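You operate a simulated robot arm through the tools that you are given. There is no shell and no other tool.

You run a simulated robot arm. Do the job below in one go: nothing can be reset, and whatever is moved stays where it is left.

JOB
Check the forklift's lift: forks to the top and down again.
Fine: switch its lamps off; key off at the end.

It is judged by the outcome, as a careful person would: the job done as asked, and still so three seconds after it is handed in. It fails if anything else is knocked over, pushed out of place, dropped, spilled or broken.

ROBOT AND FRAMES
A 6-joint arm with a three-finger gripper, fixed in place. Base frame: the origin is on the floor under the middle of its stand, x ahead of it, y to its left, z up. Readings come in mm, degrees, newtons and seconds.
It reaches about 1213 mm from its shoulder. Its first joint turns from -166.0 to 166.0 degrees. Payload 4.89 kg.
The tool frame sits at the grasp point between the pads (the TCP): z along the fingers, y along the line on which they close. The tips reach 30 mm beyond it. The gripper opens to 164 mm; its body begins 125 mm behind the TCP.
Orientation is that of the tool frame in the base frame, as a unit quaternion [w, x, y, z]. With the fingers straight down and closing along the base's y, the tool's x points along the base's -x, its y along +y and its z along -z.

CONTROLS
- The arm moves only by the tool play_rows. Its argument "motion" is one flat list of numbers, 7 for each row, row after row: the turn, a rotation vector about the base's x, y, z in degrees, then the shift along the base's x, y, z in mm, then the opening, from 0 (shut) to 1 (fully open). In form: [rx, ry, rz, tx, ty, tz, grip, rx, ry, rz, tx, ty, tz, grip, ...]. A call has 1 to 20 rows; each row shifts and turns the commanded pose from where the row before left it. Rows are played at 5 a second. More than 50 mm and 8.6 degrees between two rows, or a gripper value outside its range, and nothing of the call is played. Where a pose cannot be reached the arm comes as near as it can. A force on the tool above 90 N (or 10 N above the force at the start of the call, whichever is more), or a blocked arm, ends the call early, and 0.2 s more pass. Each finger travels about 108 mm/s and halts on what it meets, pressing with about 40 N; the grip force reading is that of the motor and also rises with nothing between the fingers. The clock runs only during rows and for 0.2 s after the last one: add rows that do not move to give the fingers time. It gives the time, the measured TCP pose, the force on the tool (base axes), the opening and the grip force at its end, in the units of the frame above (readings bear some noise), with the torque about the TCP (base axes, N m) and any sound that the robot's microphone picked up, and new pictures: "views" is both (left out), scene, wrist or none.
- Cameras (640 x 400 px; columns grow to the right, rows downward): "scene" is fixed at [219.2, 498.9, 1803.8]; the picture's right is [-0.52, -0.86, 0.00], its down [-0.51, 0.31, -0.81] and it looks along [0.69, -0.42, -0.59] (base axes); focal length 353 px, centre (320, 200). "wrist" rides on the gripper at [76, -2, -152] in the tool frame; the picture's right is [0.02, 1.00, 0.00], its down [-0.88, 0.02, -0.47] and it looks along [-0.47, 0.01, 0.88] (tool axes); focal length 247 px, centre (320, 200). There is no depth. A picture from a camera that has moved, and an enlarged one, comes with that camera's place and axes in the base frame and with its lens.
- raise_lower(by): moves the trunk up (or, below 0, down) by that many mm; the arm rides with it, the base frame stays. It gives what a move gives, with no picture.
- inspect(camera, box): a new picture of the part [left, top, right, bottom] of that camera's present view, enlarged. No time passes.
- finish_job(): hands the job in; it is judged then, once.

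Places have to be worked out from the pictures, the camera data and where the tool is seen. Open the gripper and draw the arm clear of the work before you hand the job in, unless the task says otherwise.

The tools are called after ">>>" as name(argument=value, ...) on one line, values as JSON. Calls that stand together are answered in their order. play_rows: Moves the arm, as the interface text tells. Its arguments: {"type":"object","properties":{"motion":{"type":"array"},"views":{"type":"string","enum":["both","scene","wrist","none"]}},"required":["motion"]} The other tools are called the same way: raise_lower (by) moves the trunk up or down; inspect (camera, box) takes an enlarged picture of a part of a camera's view; finish_job () hands the job in.

At the start:

```text
time: 0.0
tool_pos: [492.5, 237.9, 1604.2]
tool_rot: [-0.001, 0.0, 1.0, 0.0]
ft_force: [-0.9, 0.4, 0.9]
wrist_torque: [0.02, -0.02, 0.02]
width: 164.1
grasp_force: 0.1
trunk travel left (down, up): [-300.0, 90.0]
```

scene: 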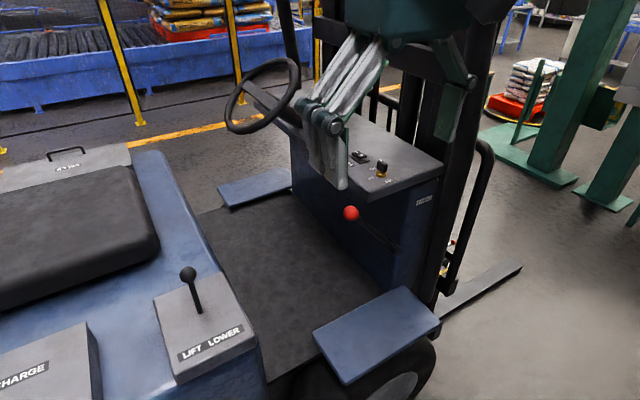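
wrist: 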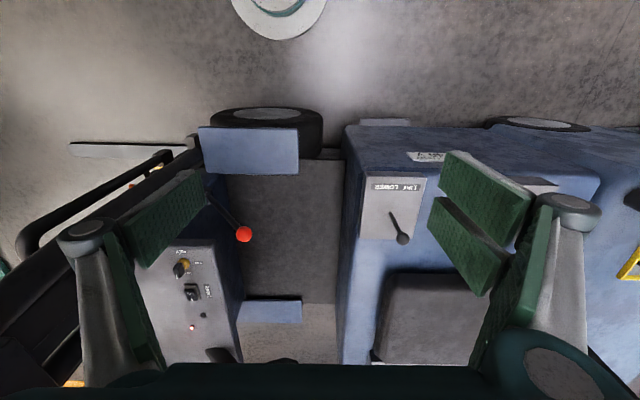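

The pictures show a forklift: a dash with a key and a rocker switch, a red-knobbed lever on the dash side, and a LIFT/LOWER lever on the seat side. I'll enlarge those parts before moving.

>>> inspect(camera="scene", box=[320, 120, 460, 230])

>>> inspect(camera="wrist", box=[130, 180, 270, 370])

>>> inspect(camera="wrist", box=[340, 130, 480, 270])

>>> inspect(camera="scene", box=[140, 240, 280, 390])

>>> inspect(camera="scene", box=[400, 0, 640, 330])

```text
3.64 times, centred on (390, 175) of scene
camera zoom: at [219.2, 498.9, 1803.8], right [-0.52, -0.86, 0.0], down [-0.51, 0.31, -0.81], along [0.69, -0.42, -0.59], focal length 1285 px, centre (66, 291)
```

zoom: 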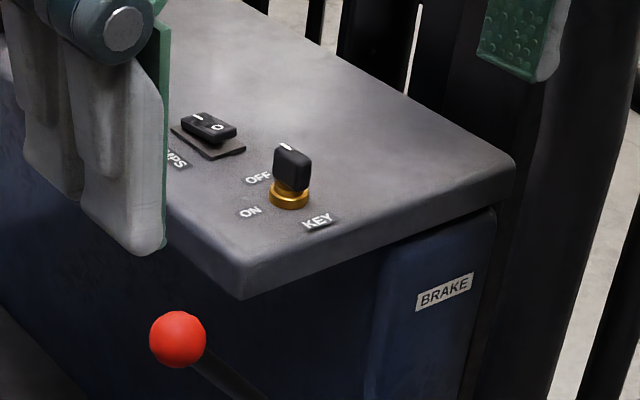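

```text
2.11 times, centred on (200, 275) of wrist
camera zoom: at [415.8, 238.4, 1756.7], right [-0.02, 1.0, 0.0], down [0.88, 0.02, 0.47], along [0.47, 0.01, -0.88], focal length 520 px, centre (573, 42)
```

zoom: 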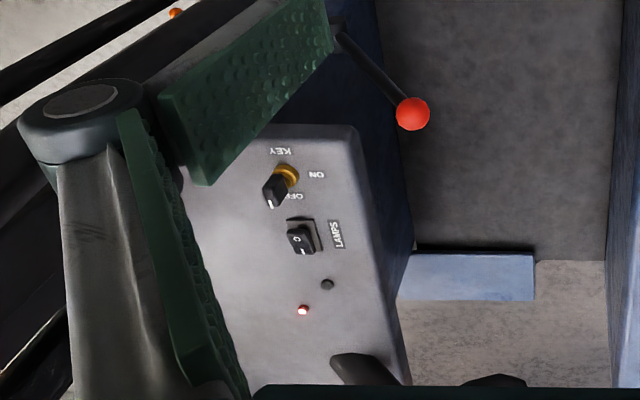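

```text
2.86 times, centred on (410, 200) of wrist
camera zoom: at [415.8, 238.4, 1756.7], right [-0.02, 1.0, 0.0], down [0.88, 0.02, 0.47], along [0.47, 0.01, -0.88], focal length 706 px, centre (63, 200)
```

zoom: 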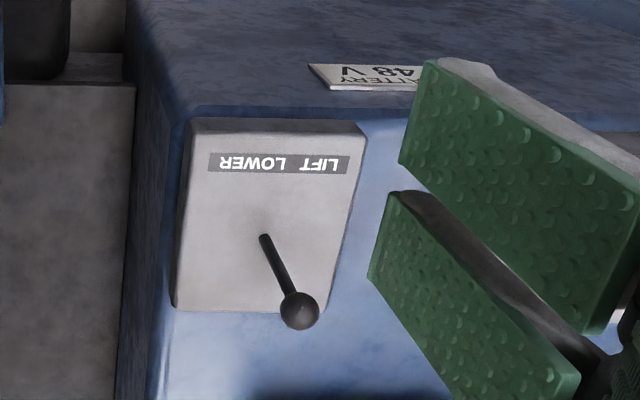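

```text
2.67 times, centred on (210, 315) of scene
camera zoom: at [219.2, 498.9, 1803.8], right [-0.52, -0.86, 0.0], down [-0.51, 0.31, -0.81], along [0.69, -0.42, -0.59], focal length 942 px, centre (613, -107)
```

zoom: 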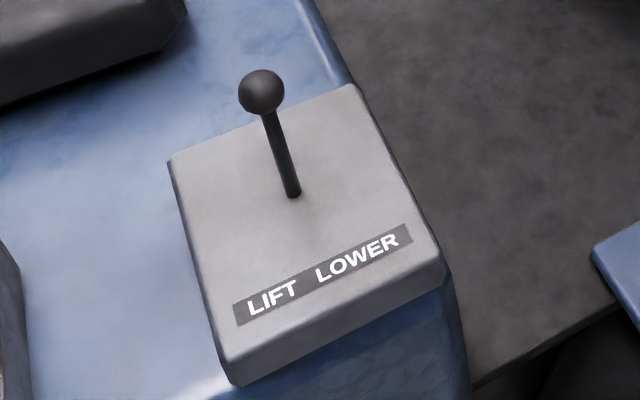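

```text
1.21 times, centred on (520, 165) of scene
camera zoom: at [219.2, 498.9, 1803.8], right [-0.52, -0.86, 0.0], down [-0.51, 0.31, -0.81], along [0.69, -0.42, -0.59], focal length 428 px, centre (78, 242)
```

zoom: 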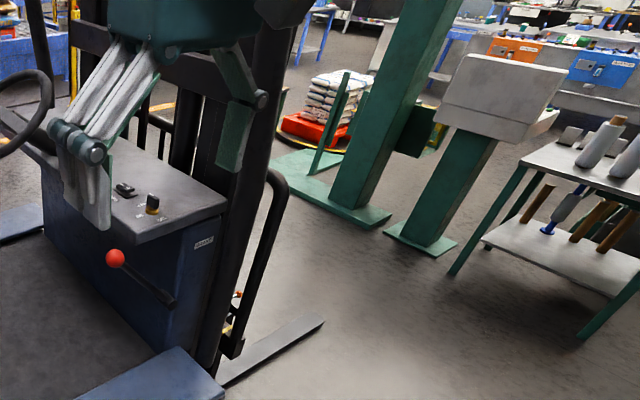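

From the two views I place the lift-lever knob at about (819, 473, 1215) with its pivot straight below at z≈1077. LIFT is toward +y and LOWER toward -y. The key is near (880, -115, 1255) and the lamp rocker near (1010, -130, 1245). I'll move the wrist camera closer at height to read the key and rocker.

>>> play_rows(motion=[0, 0, 0, 26, -32, 0, 1, 0, 0, 0, 26, -32, 0, 1, 0, 0, 0, 26, -32, 0, 1, 0, 0, 0, 26, -32, 0, 1, 0, 0, 0, 26, -32, 0, 1, 0, 0, 0, 26, -32, 0, 1, 0, 0, 0, 26, -32, 0, 1, 0, 0, 0, 26, -32, 0, 1, 0, 0, 0, 0, 0, 0, 1], views="both")

```text
time: 2.0
tool_pos: [702.0, -20.8, 1602.9]
tool_rot: [0.0, 0.0, 1.0, 0.0]
ft_force: [0.3, -1.3, 0.0]
wrist_torque: [0.12, 0.18, 0.0]
width: 163.8
grasp_force: 0.0
trunk travel left (down, up): [-300.0, 90.0]
camera wrist: at [626.4, -20.8, 1755.2], right [-0.02, 1.0, 0.0], down [0.88, 0.02, 0.47], along [0.47, 0.01, -0.88], focal length 247 px, centre (320, 200)
```

scene: 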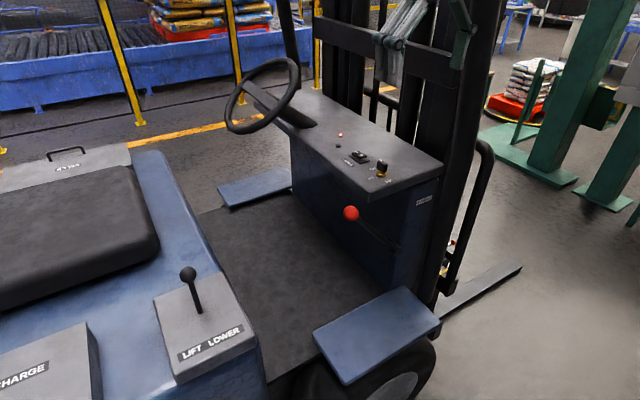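
wrist: 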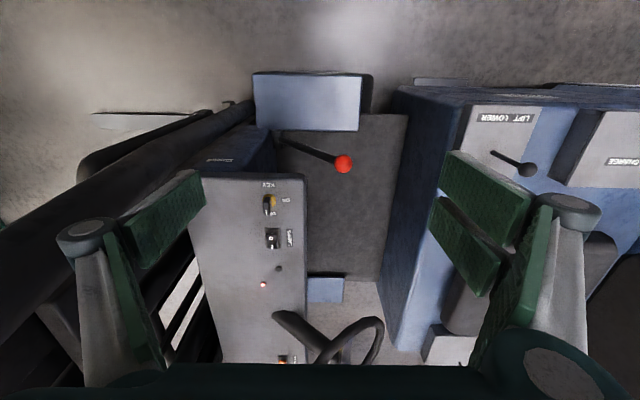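

The dash is now well in view between the fingers. I'll enlarge the key, the rocker, the small lamps and the orange item near the bottom.

>>> inspect(camera="wrist", box=[235, 175, 315, 255])

>>> inspect(camera="wrist", box=[230, 250, 330, 370])

>>> inspect(camera="scene", box=[320, 120, 420, 200])

>>> inspect(camera="scene", box=[390, 180, 540, 340])

>>> inspect(camera="scene", box=[220, 40, 340, 160])

```text
5.00 times, centred on (275, 215) of wrist
camera zoom: at [626.4, -20.8, 1755.2], right [-0.02, 1.0, 0.0], down [0.88, 0.02, 0.47], along [0.47, 0.01, -0.88], focal length 1235 px, centre (545, 125)
```

zoom: 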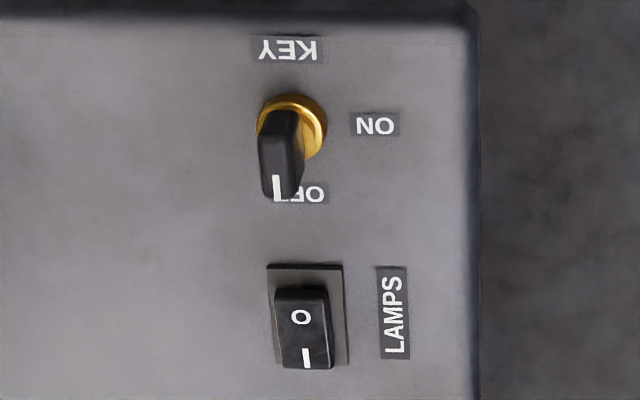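

```text
3.33 times, centred on (280, 310) of wrist
camera zoom: at [626.4, -20.8, 1755.2], right [-0.02, 1.0, 0.0], down [0.88, 0.02, 0.47], along [0.47, 0.01, -0.88], focal length 823 px, centre (453, -167)
```

zoom: 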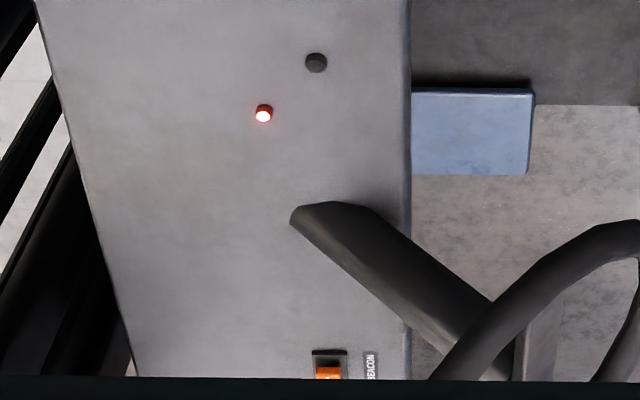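

```text
5.00 times, centred on (370, 160) of scene
camera zoom: at [219.2, 498.9, 1803.8], right [-0.52, -0.86, 0.0], down [-0.51, 0.31, -0.81], along [0.69, -0.42, -0.59], focal length 1766 px, centre (70, 400)
```

zoom: 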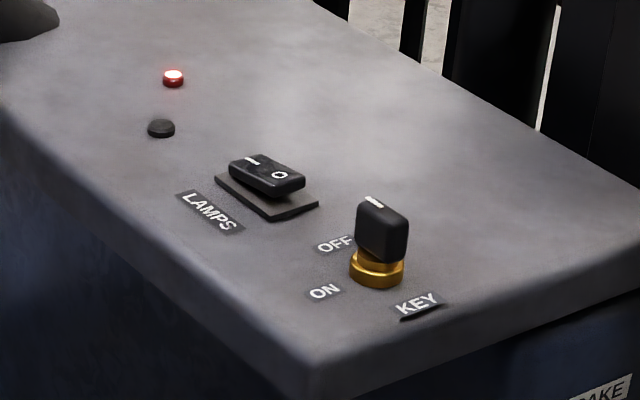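

```text
2.50 times, centred on (465, 260) of scene
camera zoom: at [219.2, 498.9, 1803.8], right [-0.52, -0.86, 0.0], down [-0.51, 0.31, -0.81], along [0.69, -0.42, -0.59], focal length 883 px, centre (-42, 50)
```

zoom: 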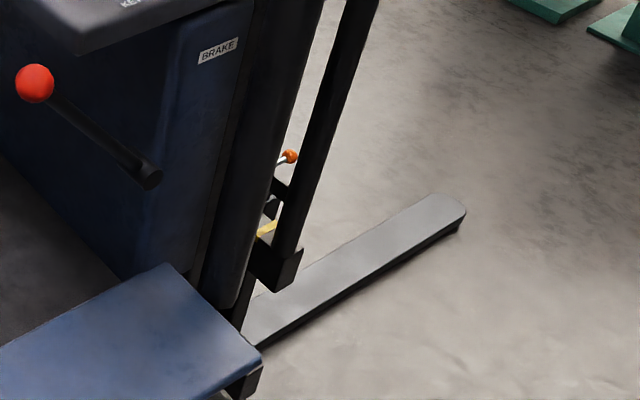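

```text
3.33 times, centred on (280, 100) of scene
camera zoom: at [219.2, 498.9, 1803.8], right [-0.52, -0.86, 0.0], down [-0.51, 0.31, -0.81], along [0.69, -0.42, -0.59], focal length 1178 px, centre (453, 533)
```

zoom: 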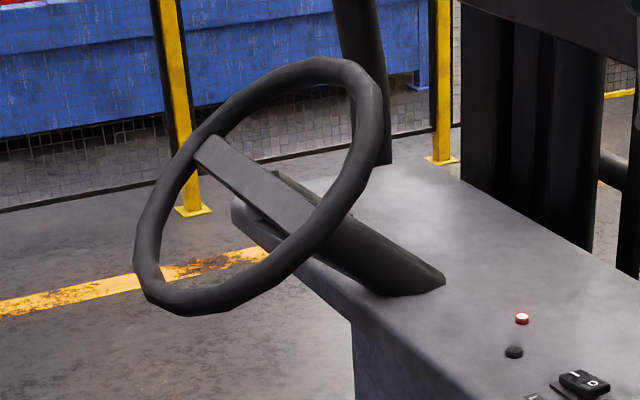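

The key's white mark points to OFF (+x) and ON is a quarter turn away toward +y. The rocker's "I" end looks pressed, so the lamps are on, and there is a separate BEACON switch that I'll leave alone. I'll move down and in over the dash to locate the key more exactly.

>>> play_rows(motion=[0, 0, 0, 16, -23, -20, 1, 0, 0, 0, 16, -23, -20, 1, 0, 0, 0, 16, -23, -20, 1, 0, 0, 0, 16, -23, -20, 1, 0, 0, 0, 16, -23, -20, 1, 0, 0, 0, 0, 0, 0, 1], views="both")

```text
time: 3.4
tool_pos: [782.1, -135.1, 1503.6]
tool_rot: [-0.001, 0.0, 1.0, 0.0]
ft_force: [1.3, -0.4, -0.9]
wrist_torque: [0.15, 0.22, -0.05]
width: 164.5
grasp_force: 0.0
trunk travel left (down, up): [-300.0, 90.0]
camera wrist: at [705.4, -134.2, 1656.3], right [-0.02, 1.0, 0.0], down [0.88, 0.02, 0.47], along [0.47, 0.01, -0.88], focal length 247 px, centre (320, 200)
```

scene: 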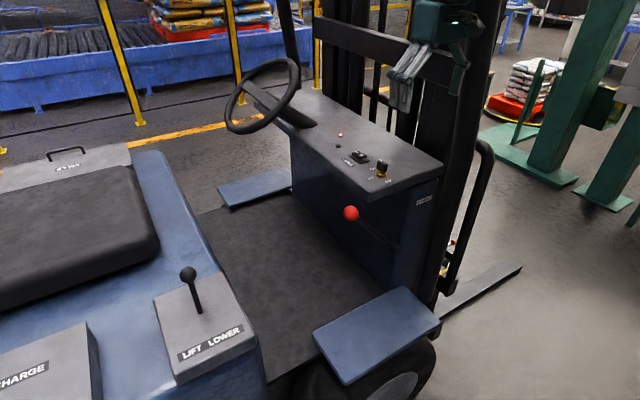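
wrist: 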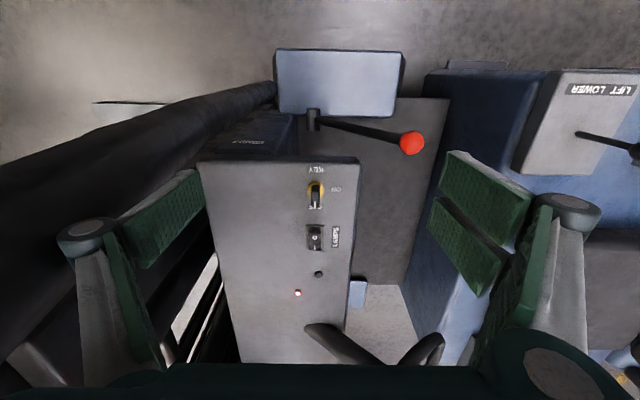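

>>> inspect(camera="wrist", box=[270, 150, 370, 260])

>>> inspect(camera="scene", box=[360, 0, 500, 110])

```text
3.64 times, centred on (320, 205) of wrist
camera zoom: at [705.4, -134.2, 1656.3], right [-0.02, 1.0, 0.0], down [0.88, 0.02, 0.47], along [0.47, 0.01, -0.88], focal length 898 px, centre (320, 182)
```

zoom: 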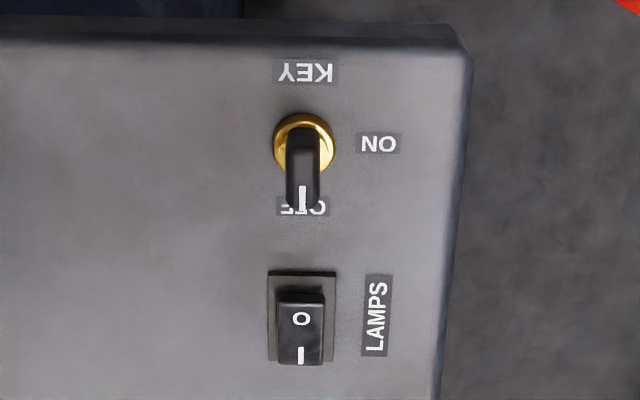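

```text
3.64 times, centred on (430, 55) of scene
camera zoom: at [219.2, 498.9, 1803.8], right [-0.52, -0.86, 0.0], down [-0.51, 0.31, -0.81], along [0.69, -0.42, -0.59], focal length 1285 px, centre (-80, 727)
```

zoom: 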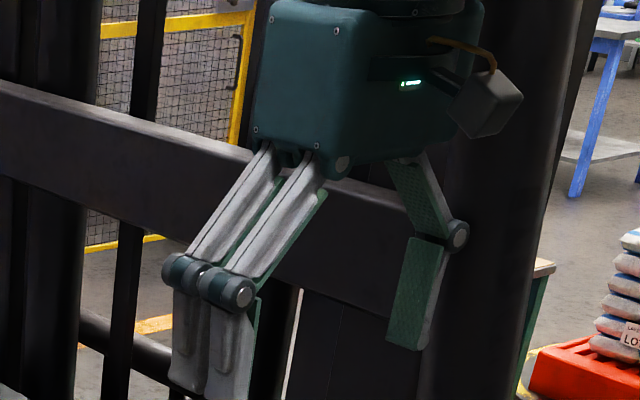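

Triangulating three wrist views puts the key ring at about (913, -138, 1221), with its handle lying along x and its top near z≈1265. The rocker plate is at about (1024, -137, 1225). I'll go above the key with the fingers half open, staying well over it, and check the alignment.

>>> play_rows(motion=[0, 0, 0, 33, -1, -21, 0.5, 0, 0, 0, 33, -1, -21, 0.5, 0, 0, 0, 33, -1, -21, 0.5, 0, 0, 0, 33, 0, -20, 0.5, 0, 0, 0, 0, 0, -20, 0.5, 0, 0, 0, 0, 0, -20, 0.5, 0, 0, 0, 0, 0, 0, 0.5], views="both")

```text
time: 5.0
tool_pos: [913.4, -136.2, 1381.5]
tool_rot: [0.0, -0.001, 1.0, 0.0]
ft_force: [-0.2, 0.1, 0.6]
wrist_torque: [0.0, -0.03, -0.02]
width: 82.1
grasp_force: 0.0
trunk travel left (down, up): [-300.0, 90.0]
camera wrist: at [836.2, -136.0, 1533.5], right [-0.02, 1.0, 0.0], down [0.88, 0.02, 0.47], along [0.47, 0.01, -0.88], focal length 247 px, centre (320, 200)
```

scene: 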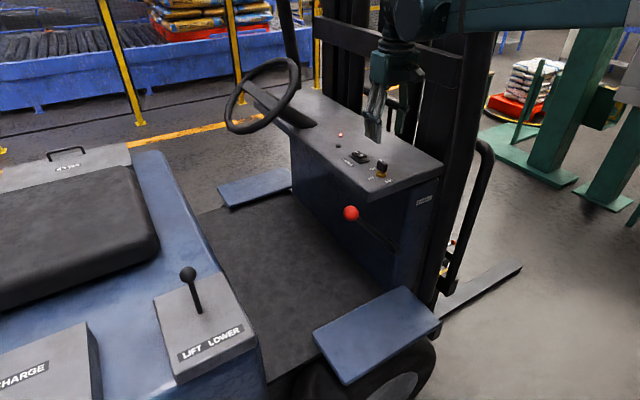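
wrist: 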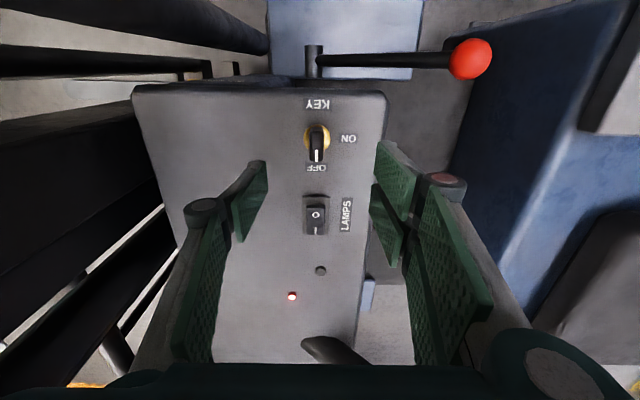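

The gripper is over the key and nothing is touching. I'll enlarge the view to fix the key's centre and height.

>>> inspect(camera="wrist", box=[270, 90, 370, 250])

>>> inspect(camera="scene", box=[330, 20, 480, 200])

```text
2.50 times, centred on (320, 170) of wrist
camera zoom: at [836.2, -136.0, 1533.5], right [-0.02, 1.0, 0.0], down [0.88, 0.02, 0.47], along [0.47, 0.01, -0.88], focal length 617 px, centre (320, 275)
```

zoom: 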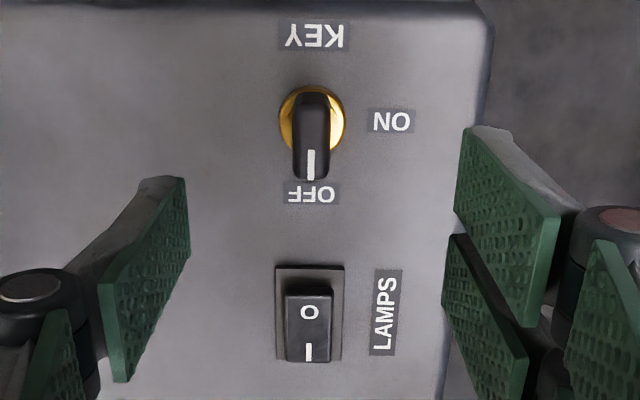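

```text
2.22 times, centred on (405, 110) of scene
camera zoom: at [219.2, 498.9, 1803.8], right [-0.52, -0.86, 0.0], down [-0.51, 0.31, -0.81], along [0.69, -0.42, -0.59], focal length 785 px, centre (131, 400)
```

zoom: 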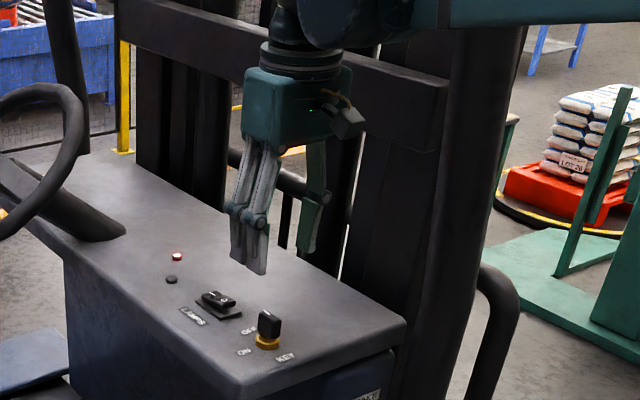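

The key ring is at x≈914, y≈-138 and the fingers straddle it. I'll descend until the tips are just above the handle's lower half (TCP≈1275) and narrow the opening.

>>> play_rows(motion=[0, 0, 0, 0, -1.5, -25, 0.5, 0, 0, 0, 0.5, 0, -25, 0.4, 0, 0, 0, 0, 0, -25, 0.35, 0, 0, 0, 0, 0, -20, 0.3, 0, 0, 0, 0, 0, -10, 0.3, 0, 0, 0, 0, 0, 0, 0.3], views="both")

```text
time: 6.4
tool_pos: [914.4, -139.6, 1275.1]
tool_rot: [0.0, 0.0, 1.0, 0.0]
ft_force: [-0.2, 0.6, -0.5]
wrist_torque: [-0.04, 0.01, 0.01]
width: 49.2
grasp_force: 0.0
trunk travel left (down, up): [-300.0, 90.0]
camera wrist: at [837.1, -138.7, 1428.0], right [-0.02, 1.0, 0.0], down [0.88, 0.02, 0.47], along [0.47, 0.01, -0.88], focal length 247 px, centre (320, 200)
```

scene: 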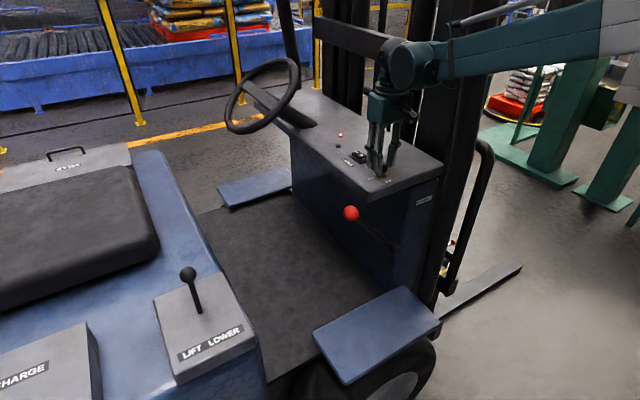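
wrist: 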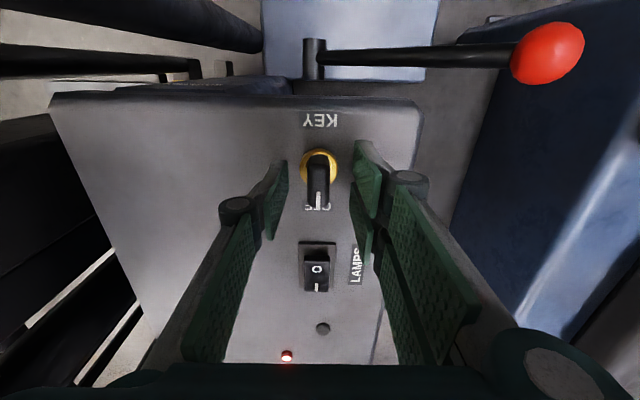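

>>> inspect(camera="wrist", box=[250, 120, 390, 260])

>>> inspect(camera="scene", box=[340, 80, 440, 200])

```text
2.86 times, centred on (320, 190) of wrist
camera zoom: at [837.1, -138.7, 1428.0], right [-0.02, 1.0, 0.0], down [0.88, 0.02, 0.47], along [0.47, 0.01, -0.88], focal length 706 px, centre (320, 229)
```

zoom: 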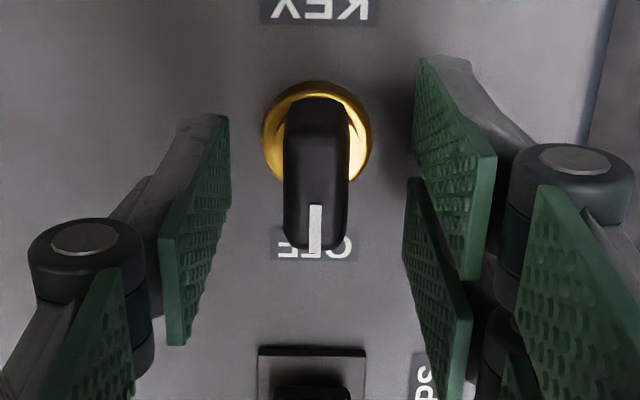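

```text
3.33 times, centred on (390, 140) of scene
camera zoom: at [219.2, 498.9, 1803.8], right [-0.52, -0.86, 0.0], down [-0.51, 0.31, -0.81], along [0.69, -0.42, -0.59], focal length 1178 px, centre (87, 400)
```

zoom: 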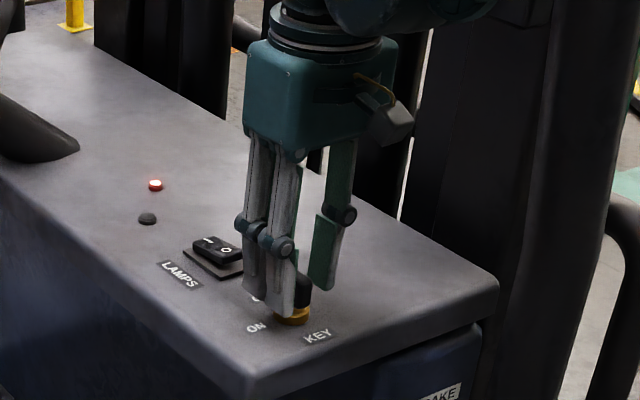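

The key handle (top at z≈1265) sits centred between the pads, so I'll lower 4 mm and close on it. I'll hold for about a second to read the grip.

>>> play_rows(motion=[0, 0, 0, 0, 0, -4, 0.2, 0, 0, 0, 0, 0, 0, 0.1, 0, 0, 0, 0, 0, 0, 0, 0, 0, 0, 0, 0, 0, 0, 0, 0, 0, 0, 0, 0, 0], views="both")

```text
time: 7.6
tool_pos: [913.7, -140.5, 1271.2]
tool_rot: [0.0, 0.001, 1.0, 0.0]
ft_force: [2.0, -17.0, -1.0]
wrist_torque: [-0.49, -0.3, 0.03]
width: 16.8
grasp_force: 44.9
trunk travel left (down, up): [-300.0, 90.0]
camera wrist: at [836.7, -139.6, 1423.9], right [-0.02, 1.0, 0.0], down [0.88, 0.02, 0.47], along [0.47, 0.01, -0.88], focal length 247 px, centre (320, 200)
```

scene: 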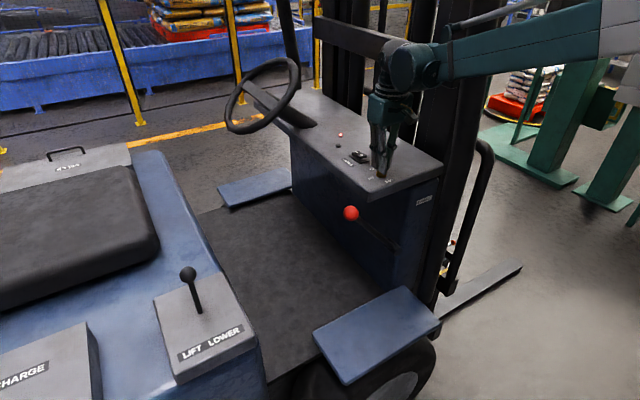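
wrist: 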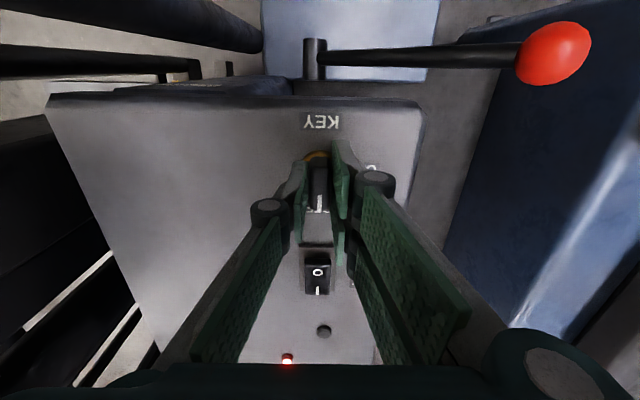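

I have the key firmly between the pads (16.8 mm), with a slight sideways load that a 1 mm shift toward -y should ease. I'll turn the tool counter-clockwise about z toward ON, first half of the way.

>>> play_rows(motion=[0, 0, 0, 0, -1.5, 0, 0, 0, 0, 8, 0, 0, 0, 0, 0, 0, 8, 0, 0, 0, 0, 0, 0, 8, 0, 0, 0, 0, 0, 0, 8, 0, 0, 0, 0, 0, 0, 8, 0, 0, 0, 0, 0, 0, 0, 0, 0, 0, 0], views="both")

```text
time: 9.2
tool_pos: [914.5, -140.3, 1271.4]
tool_rot: [0.0, -0.343, 0.939, 0.001]
ft_force: [-0.4, -24.5, -17.8]
wrist_torque: [-0.64, 0.04, 0.0]
width: 16.8
grasp_force: 44.9
trunk travel left (down, up): [-300.0, 90.0]
camera wrist: at [856.2, -189.7, 1424.0], right [-0.66, 0.75, 0.0], down [0.66, 0.58, 0.47], along [0.35, 0.31, -0.88], focal length 247 px, centre (320, 200)
```

scene: 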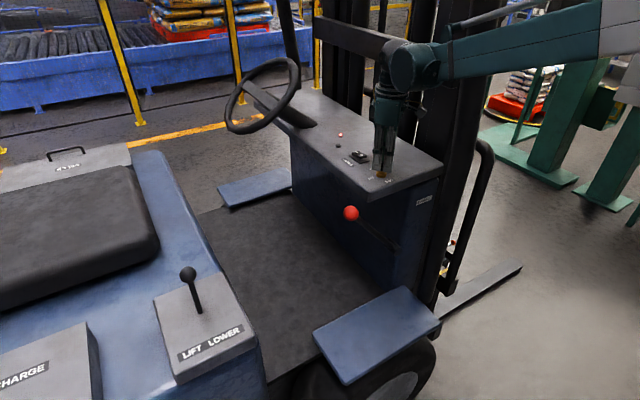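
wrist: 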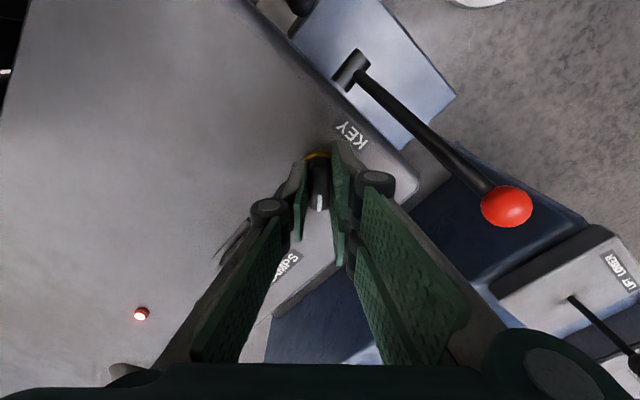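

The key follows the tool (turned 40° so far), but the sideways force grew to about 24 N. I'll test a small y shift back to see which direction relieves it.

>>> play_rows(motion=[0, 0, 0, 0, 1.5, 0, 0, 0, 0, 0, 0, 0, 0, 0], views="none")

```text
time: 9.8
tool_pos: [913.8, -141.6, 1272.5]
tool_rot: [0.0, -0.341, 0.94, 0.0]
ft_force: [4.2, -41.4, -14.1]
wrist_torque: [-1.46, 0.41, -0.09]
width: 16.7
grasp_force: 45.0
trunk travel left (down, up): [-300.0, 90.0]
```

Moving +y raised the force to 41 N, so the key's axis lies further toward -y. I'll shift -3.7 mm in y, check the force, then continue.

>>> play_rows(motion=[0, 0, 0, 0, -2, 0, 0, 0, 0, 0, 0, -1.7, -0.5, 0, 0, 0, 0, 0, 0, 0, 0], views="none")

```text
time: 10.6
tool_pos: [913.2, -140.2, 1271.0]
tool_rot: [-0.001, -0.342, 0.94, 0.0]
ft_force: [-0.5, -18.9, -12.3]
wrist_torque: [-0.56, 0.22, -0.04]
width: 16.7
grasp_force: 44.8
trunk travel left (down, up): [-300.0, 90.0]
```

The side force is down to 19 N. I'll ease another 1.5 mm and turn the remaining 50° to ON.

>>> play_rows(motion=[0, 0, 0, 0, -1.5, 0, 0, 0, 0, 8.4, 0, 0, 0, 0, 0, 0, 8.4, 0, 0, 0, 0, 0, 0, 8.4, 0, 0, 0, 0, 0, 0, 8.4, 0, 0, 0, 0, 0, 0, 8.4, 0, 0, 0, 0, 0, 0, 8, 0, 0, 0, 0, 0, 0, 0, 0, 0, 0, 0], views="both")

```text
time: 12.4
tool_pos: [914.1, -141.7, 1271.1]
tool_rot: [-0.001, 0.708, -0.706, 0.001]
ft_force: [33.4, 7.8, 13.6]
wrist_torque: [1.26, -0.93, -0.08]
width: 16.7
grasp_force: 45.3
trunk travel left (down, up): [-300.0, 90.0]
camera wrist: at [916.4, -216.1, 1424.0], right [-1.0, -0.02, 0.0], down [-0.02, 0.88, 0.47], along [-0.01, 0.47, -0.88], focal length 247 px, centre (320, 200)
```

scene: 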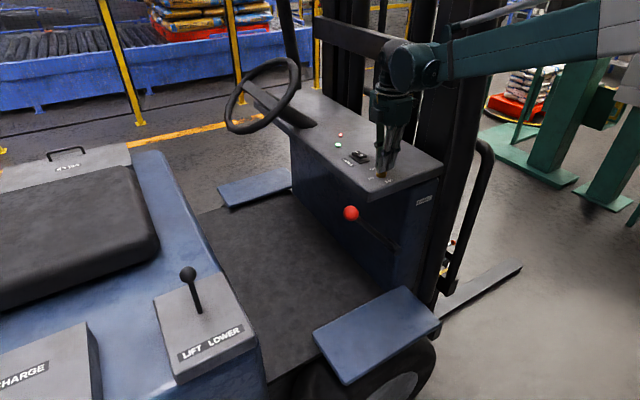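
wrist: 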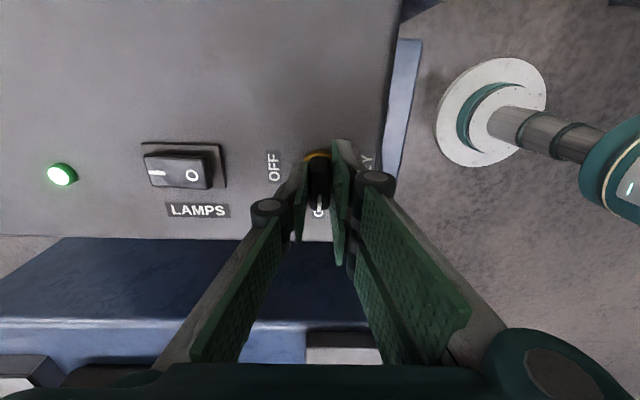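

The dark indicator has turned green, so the key is ON. I'll release it and rise straight up clear of the key, then check the key stayed there.

>>> play_rows(motion=[0, 0, 0, 0, 0, 0, 0.15, 0, 0, 0, 0, 0, 0, 0.3, 0, 0, 0, 0, 0, 0, 0.3, 0, 0, 0, 0, 0, 30, 0.3, 0, 0, 0, 0, 0, 40, 0.3, 0, 0, 0, 0, 0, 40, 0.3, 0, 0, 0, 0, 0, 30, 0.3, 0, 0, 0, 0, 0, 0, 0.3], views="both")

>>> inspect(camera="scene", box=[320, 110, 420, 200])

>>> inspect(camera="wrist", box=[60, 80, 420, 260])

```text
time: 14.2
tool_pos: [913.3, -143.8, 1412.6]
tool_rot: [0.0, -0.707, 0.707, 0.0]
ft_force: [-0.2, 0.6, 0.0]
wrist_torque: [-0.02, -0.08, -0.01]
width: 49.3
grasp_force: 0.1
trunk travel left (down, up): [-300.0, 90.0]
camera wrist: at [914.8, -218.0, 1564.8], right [-1.0, -0.02, 0.0], down [-0.02, 0.88, 0.47], along [-0.01, 0.47, -0.88], focal length 247 px, centre (320, 200)
```

scene: 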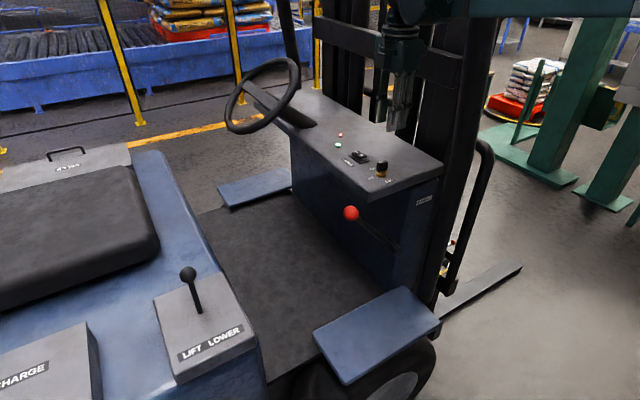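
wrist: 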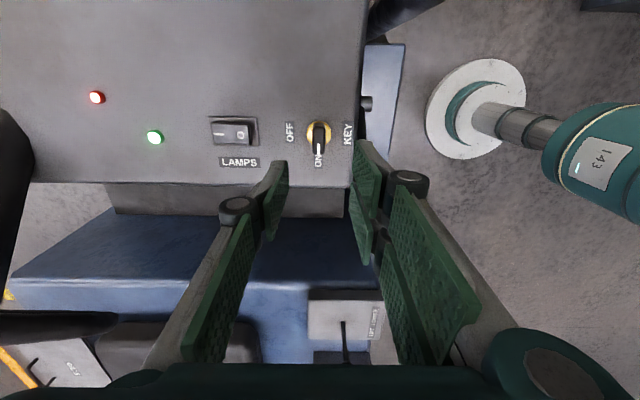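

```text
4.44 times, centred on (370, 155) of scene
camera zoom: at [219.2, 498.9, 1803.8], right [-0.52, -0.86, 0.0], down [-0.51, 0.31, -0.81], along [0.69, -0.42, -0.59], focal length 1570 px, centre (98, 400)
```

zoom: 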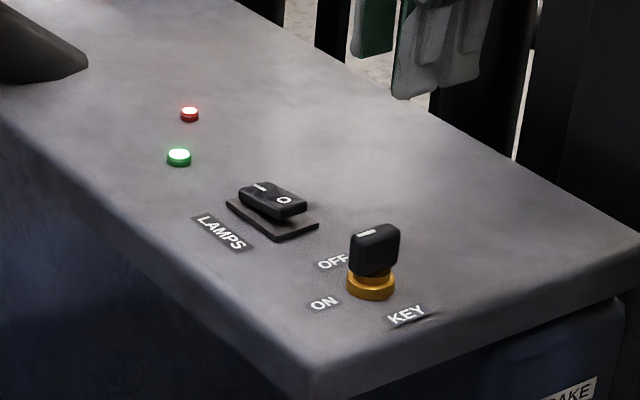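

```text
1.78 times, centred on (240, 170) of wrist
camera zoom: at [914.8, -218.0, 1564.8], right [-1.0, -0.02, 0.0], down [-0.02, 0.88, 0.47], along [-0.01, 0.47, -0.88], focal length 439 px, centre (462, 253)
```

zoom: 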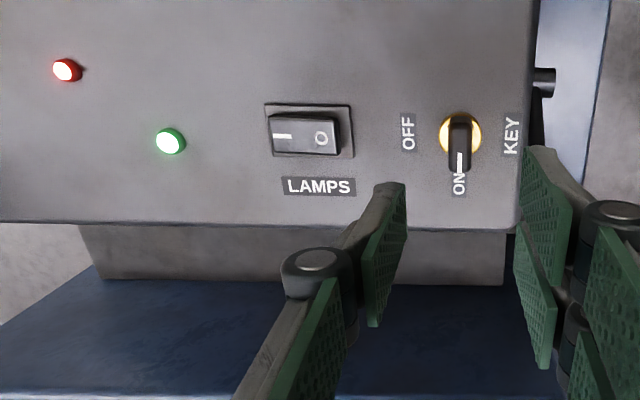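

The key points to ON with the green lamp lit, and it stayed put. From the two wrist views the lift knob is at about (828, 479, 1198), so I'll turn the tool back and travel high to a spot above it.

>>> play_rows(motion=[0, 0, 0, 0, 0, 40, 0.5, 0, 0, -8.2, -6, 42, 0, 0.5, 0, 0, -8.2, -6, 42, 0, 0.5, 0, 0, -8.2, -6, 42, 0, 0.5, 0, 0, -8.2, -6, 42, 0, 0.5, 0, 0, -8.2, -6, 42, 0, 0.5, 0, 0, -8.2, -6, 42, 0, 0.5, 0, 0, -8.2, -6, 42, 0, 0.5, 0, 0, -8.2, -6, 42, 0, 0.5, 0, 0, -8.2, -6, 42, 0, 0.5, 0, 0, -8.2, -6, 42, 0, 0.5, 0, 0, -8.2, -6, 42, 0, 0.5, 0, 0, 0, -6, 42, 0, 0.5, 0, 0, 0, -6, 42, 0, 0.5, 0, 0, 0, -6, 42, 0, 0.5, 0, 0, 0, 0, 33, 0, 0.5, 0, 0, 0, 0, 0, 0, 0.5], views="both")

```text
time: 17.8
tool_pos: [830.6, 480.4, 1450.4]
tool_rot: [0.0, 0.001, 1.0, 0.0]
ft_force: [0.3, 0.7, -0.9]
wrist_torque: [-0.16, 0.01, 0.0]
width: 82.2
grasp_force: 0.0
trunk travel left (down, up): [-300.0, 90.0]
camera wrist: at [753.5, 480.1, 1602.6], right [-0.02, 1.0, 0.0], down [0.88, 0.02, 0.47], along [0.47, 0.01, -0.88], focal length 247 px, centre (320, 200)
```

scene: 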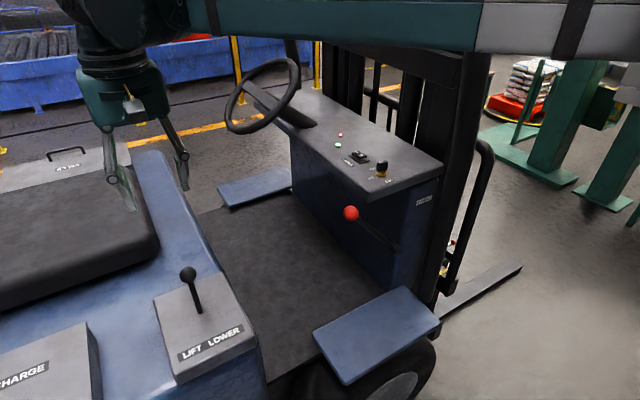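
wrist: 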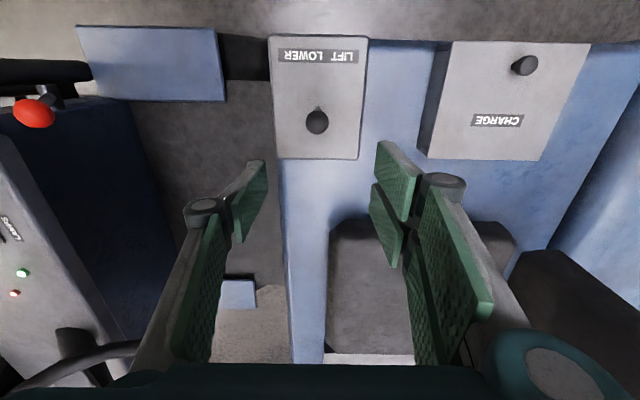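

The lever knob is directly below, at about (828, 477, 1197) by this view. I'll come down with the open fingers on either side along y and stop just above the knob to check.

>>> play_rows(motion=[0, 0, 0, -1, -1.5, -40, 0.5, 0, 0, 0, -1, -1, -40, 0.5, 0, 0, 0, 0, 0, -40, 0.5, 0, 0, 0, 0, 0, -40, 0.5, 0, 0, 0, 0, 0, -25, 0.5, 0, 0, 0, 0, 0, 0, 0.5], views="both")

>>> inspect(camera="wrist", box=[230, 60, 410, 220])

>>> inspect(camera="scene", box=[100, 150, 300, 340])

```text
time: 19.2
tool_pos: [827.7, 476.5, 1264.5]
tool_rot: [0.0, 0.002, 1.0, 0.0]
ft_force: [1.0, -0.5, -0.5]
wrist_torque: [-0.03, 0.1, 0.06]
width: 81.9
grasp_force: 0.2
trunk travel left (down, up): [-300.0, 90.0]
camera wrist: at [749.6, 476.3, 1417.3], right [-0.02, 1.0, 0.0], down [0.88, 0.02, 0.47], along [0.47, 0.01, -0.88], focal length 247 px, centre (320, 200)
```

scene: 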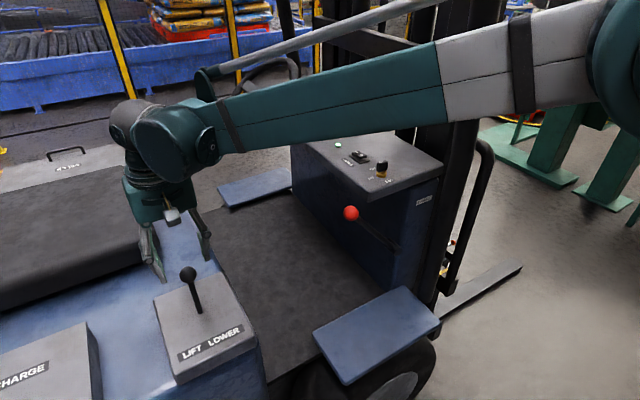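
wrist: 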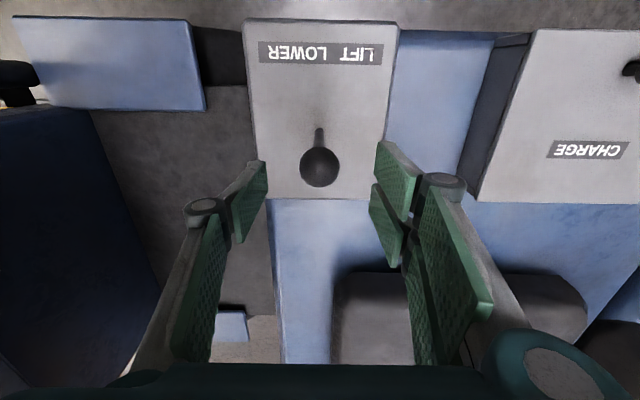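

```text
2.50 times, centred on (320, 140) of wrist
camera zoom: at [749.6, 476.3, 1417.3], right [-0.02, 1.0, 0.0], down [0.88, 0.02, 0.47], along [0.47, 0.01, -0.88], focal length 617 px, centre (320, 350)
```

zoom: 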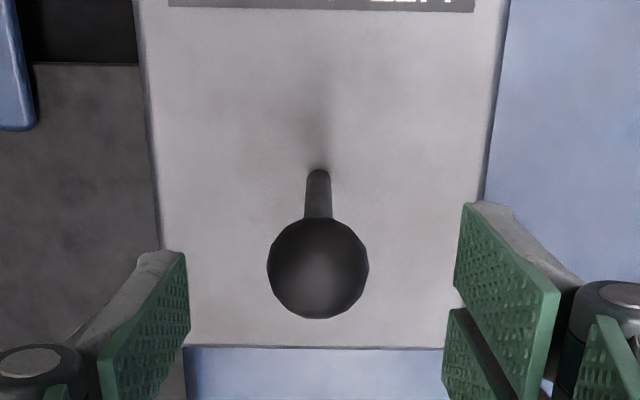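

```text
2.11 times, centred on (200, 245) of scene
camera zoom: at [219.2, 498.9, 1803.8], right [-0.52, -0.86, 0.0], down [-0.51, 0.31, -0.81], along [0.69, -0.42, -0.59], focal length 744 px, centre (573, 105)
```

zoom: 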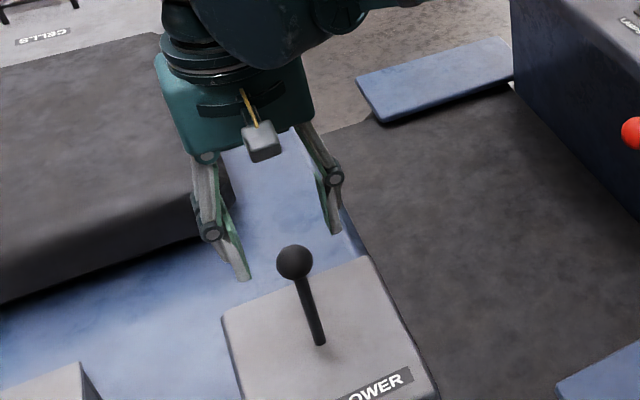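

The knob is centred between the fingers, at y≈477 and z about 1205–1215. I'll lower to TCP z≈1222 and narrow the opening so the fingers loosely flank the ball.

>>> play_rows(motion=[0, 0, 0, -1, 0, -20, 0.5, 0, 0, 0, 0, 0, -22, 0.4, 0, 0, 0, 0, 0, 0, 0.3, 0, 0, 0, 0, 0, 0, 0.3], views="both")

>>> inspect(camera="wrist", box=[230, 80, 410, 240])

>>> inspect(camera="scene", box=[130, 200, 270, 340])

```text
time: 20.2
tool_pos: [825.5, 476.4, 1222.8]
tool_rot: [0.0, 0.002, 1.0, -0.001]
ft_force: [-0.2, 0.1, 0.6]
wrist_torque: [0.01, -0.03, 0.0]
width: 49.2
grasp_force: 0.0
trunk travel left (down, up): [-300.0, 90.0]
camera wrist: at [747.3, 476.4, 1375.7], right [-0.02, 1.0, 0.0], down [0.88, 0.02, 0.47], along [0.47, 0.01, -0.88], focal length 247 px, centre (320, 200)
```

scene: 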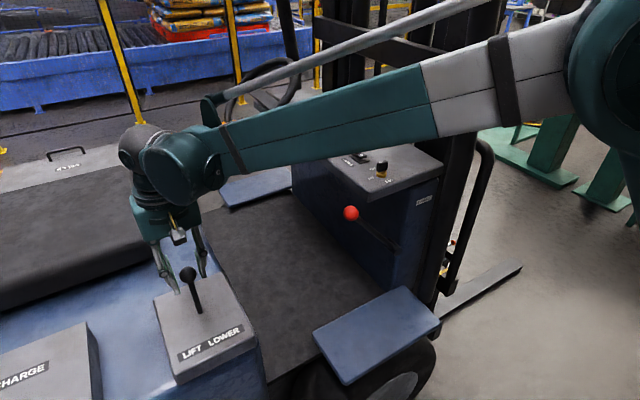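
wrist: 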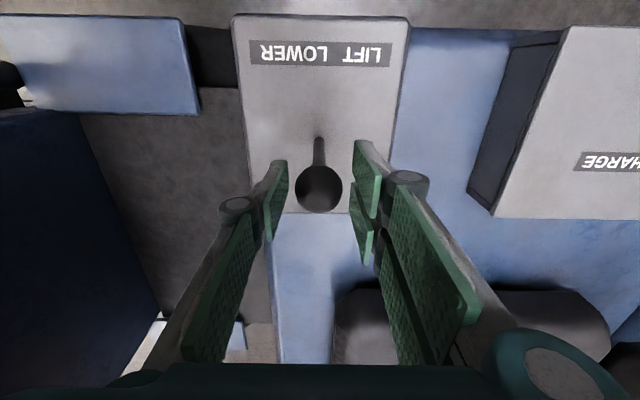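

```text
2.50 times, centred on (320, 160) of wrist
camera zoom: at [747.3, 476.4, 1375.7], right [-0.02, 1.0, 0.0], down [0.88, 0.02, 0.47], along [0.47, 0.01, -0.88], focal length 617 px, centre (320, 300)
```

zoom: 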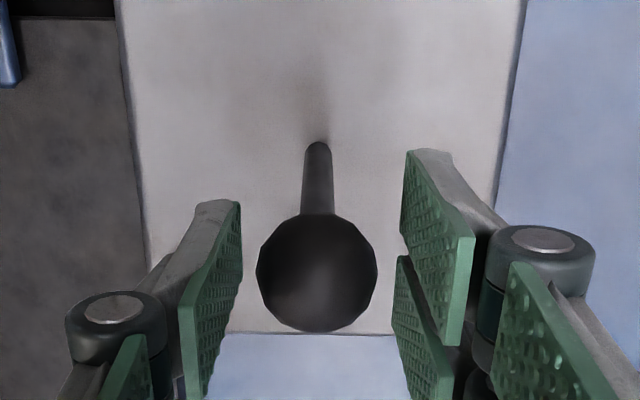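

```text
2.86 times, centred on (200, 270) of scene
camera zoom: at [219.2, 498.9, 1803.8], right [-0.52, -0.86, 0.0], down [-0.51, 0.31, -0.81], along [0.69, -0.42, -0.59], focal length 1010 px, centre (663, 0)
```

zoom: 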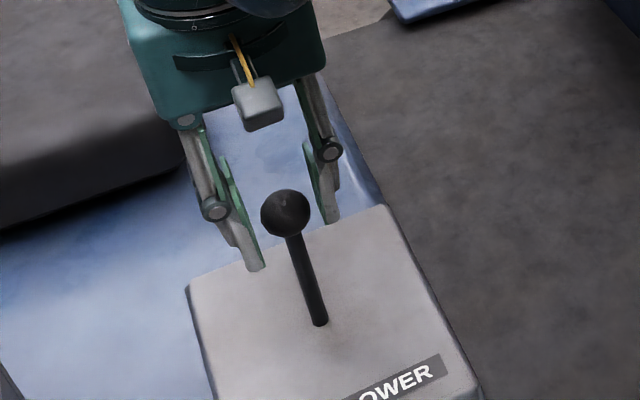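

The fingers flank the ball about 15 mm below its centre with no contact. LIFT is toward +y, so I'll push the lever that way in small steps and watch the force and the forks.

>>> play_rows(motion=[0, 0, 0, 0, 0, 0, 0.25, 0, 0, 0, 0, 8, 0, 0.25, 0, 0, 0, 0, 8, 0, 0.25, 0, 0, 0, 0, 8, -1, 0.25, 0, 0, 0, 0, 8, -1, 0.25, 0, 0, 0, 0, 0, 0, 0.25], views="both")

```text
time: 21.6
tool_pos: [825.7, 508.2, 1223.1]
tool_rot: [0.0, 0.002, 1.0, 0.0]
ft_force: [-0.4, -1.4, -0.3]
wrist_torque: [-0.07, -0.04, 0.0]
width: 41.6
grasp_force: 1.2
trunk travel left (down, up): [-300.0, 90.0]
camera wrist: at [748.8, 509.0, 1374.6], right [-0.02, 1.0, 0.0], down [0.88, 0.02, 0.47], along [0.47, 0.01, -0.88], focal length 247 px, centre (320, 200)
```

scene: 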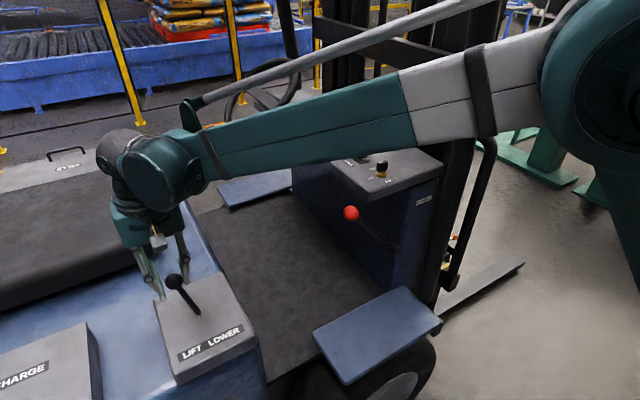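
wrist: 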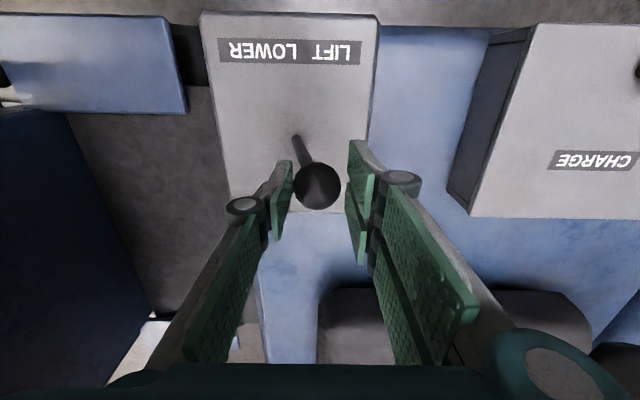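

The lever tilted easily toward LIFT. The fork looks slightly higher than before, so I'll hold the lever here for a couple of seconds and watch.

>>> play_rows(motion=[0, 0, 0, 0, 0, 0, 0.25, 0, 0, 0, 0, 0, 0, 0.25, 0, 0, 0, 0, 0, 0, 0.25, 0, 0, 0, 0, 0, 0, 0.25, 0, 0, 0, 0, 0, 0, 0.25], views="scene")

>>> inspect(camera="scene", box=[390, 180, 540, 340])

```text
time: 22.8
tool_pos: [826.2, 508.5, 1223.5]
tool_rot: [0.0, 0.001, 1.0, 0.0]
ft_force: [-1.0, -1.7, 0.9]
wrist_torque: [-0.04, -0.01, -0.02]
width: 41.8
grasp_force: 0.5
trunk travel left (down, up): [-300.0, 90.0]
```

scene: 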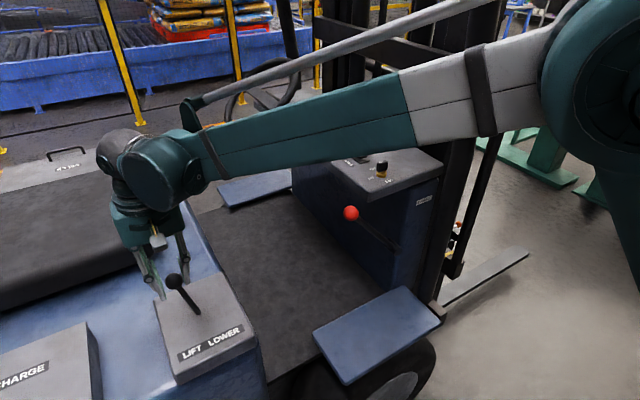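

```text
2.50 times, centred on (465, 260) of scene
camera zoom: at [219.2, 498.9, 1803.8], right [-0.52, -0.86, 0.0], down [-0.51, 0.31, -0.81], along [0.69, -0.42, -0.59], focal length 883 px, centre (-42, 50)
```

zoom: 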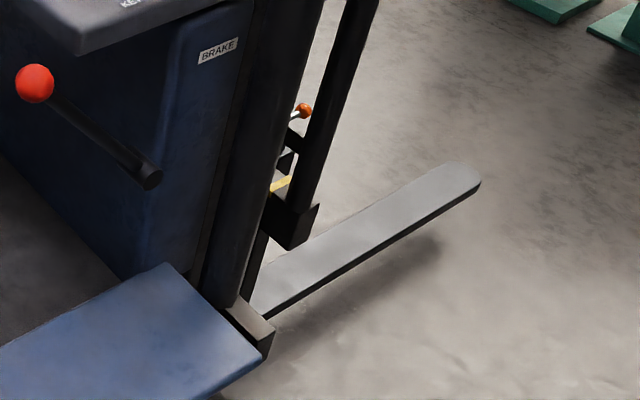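

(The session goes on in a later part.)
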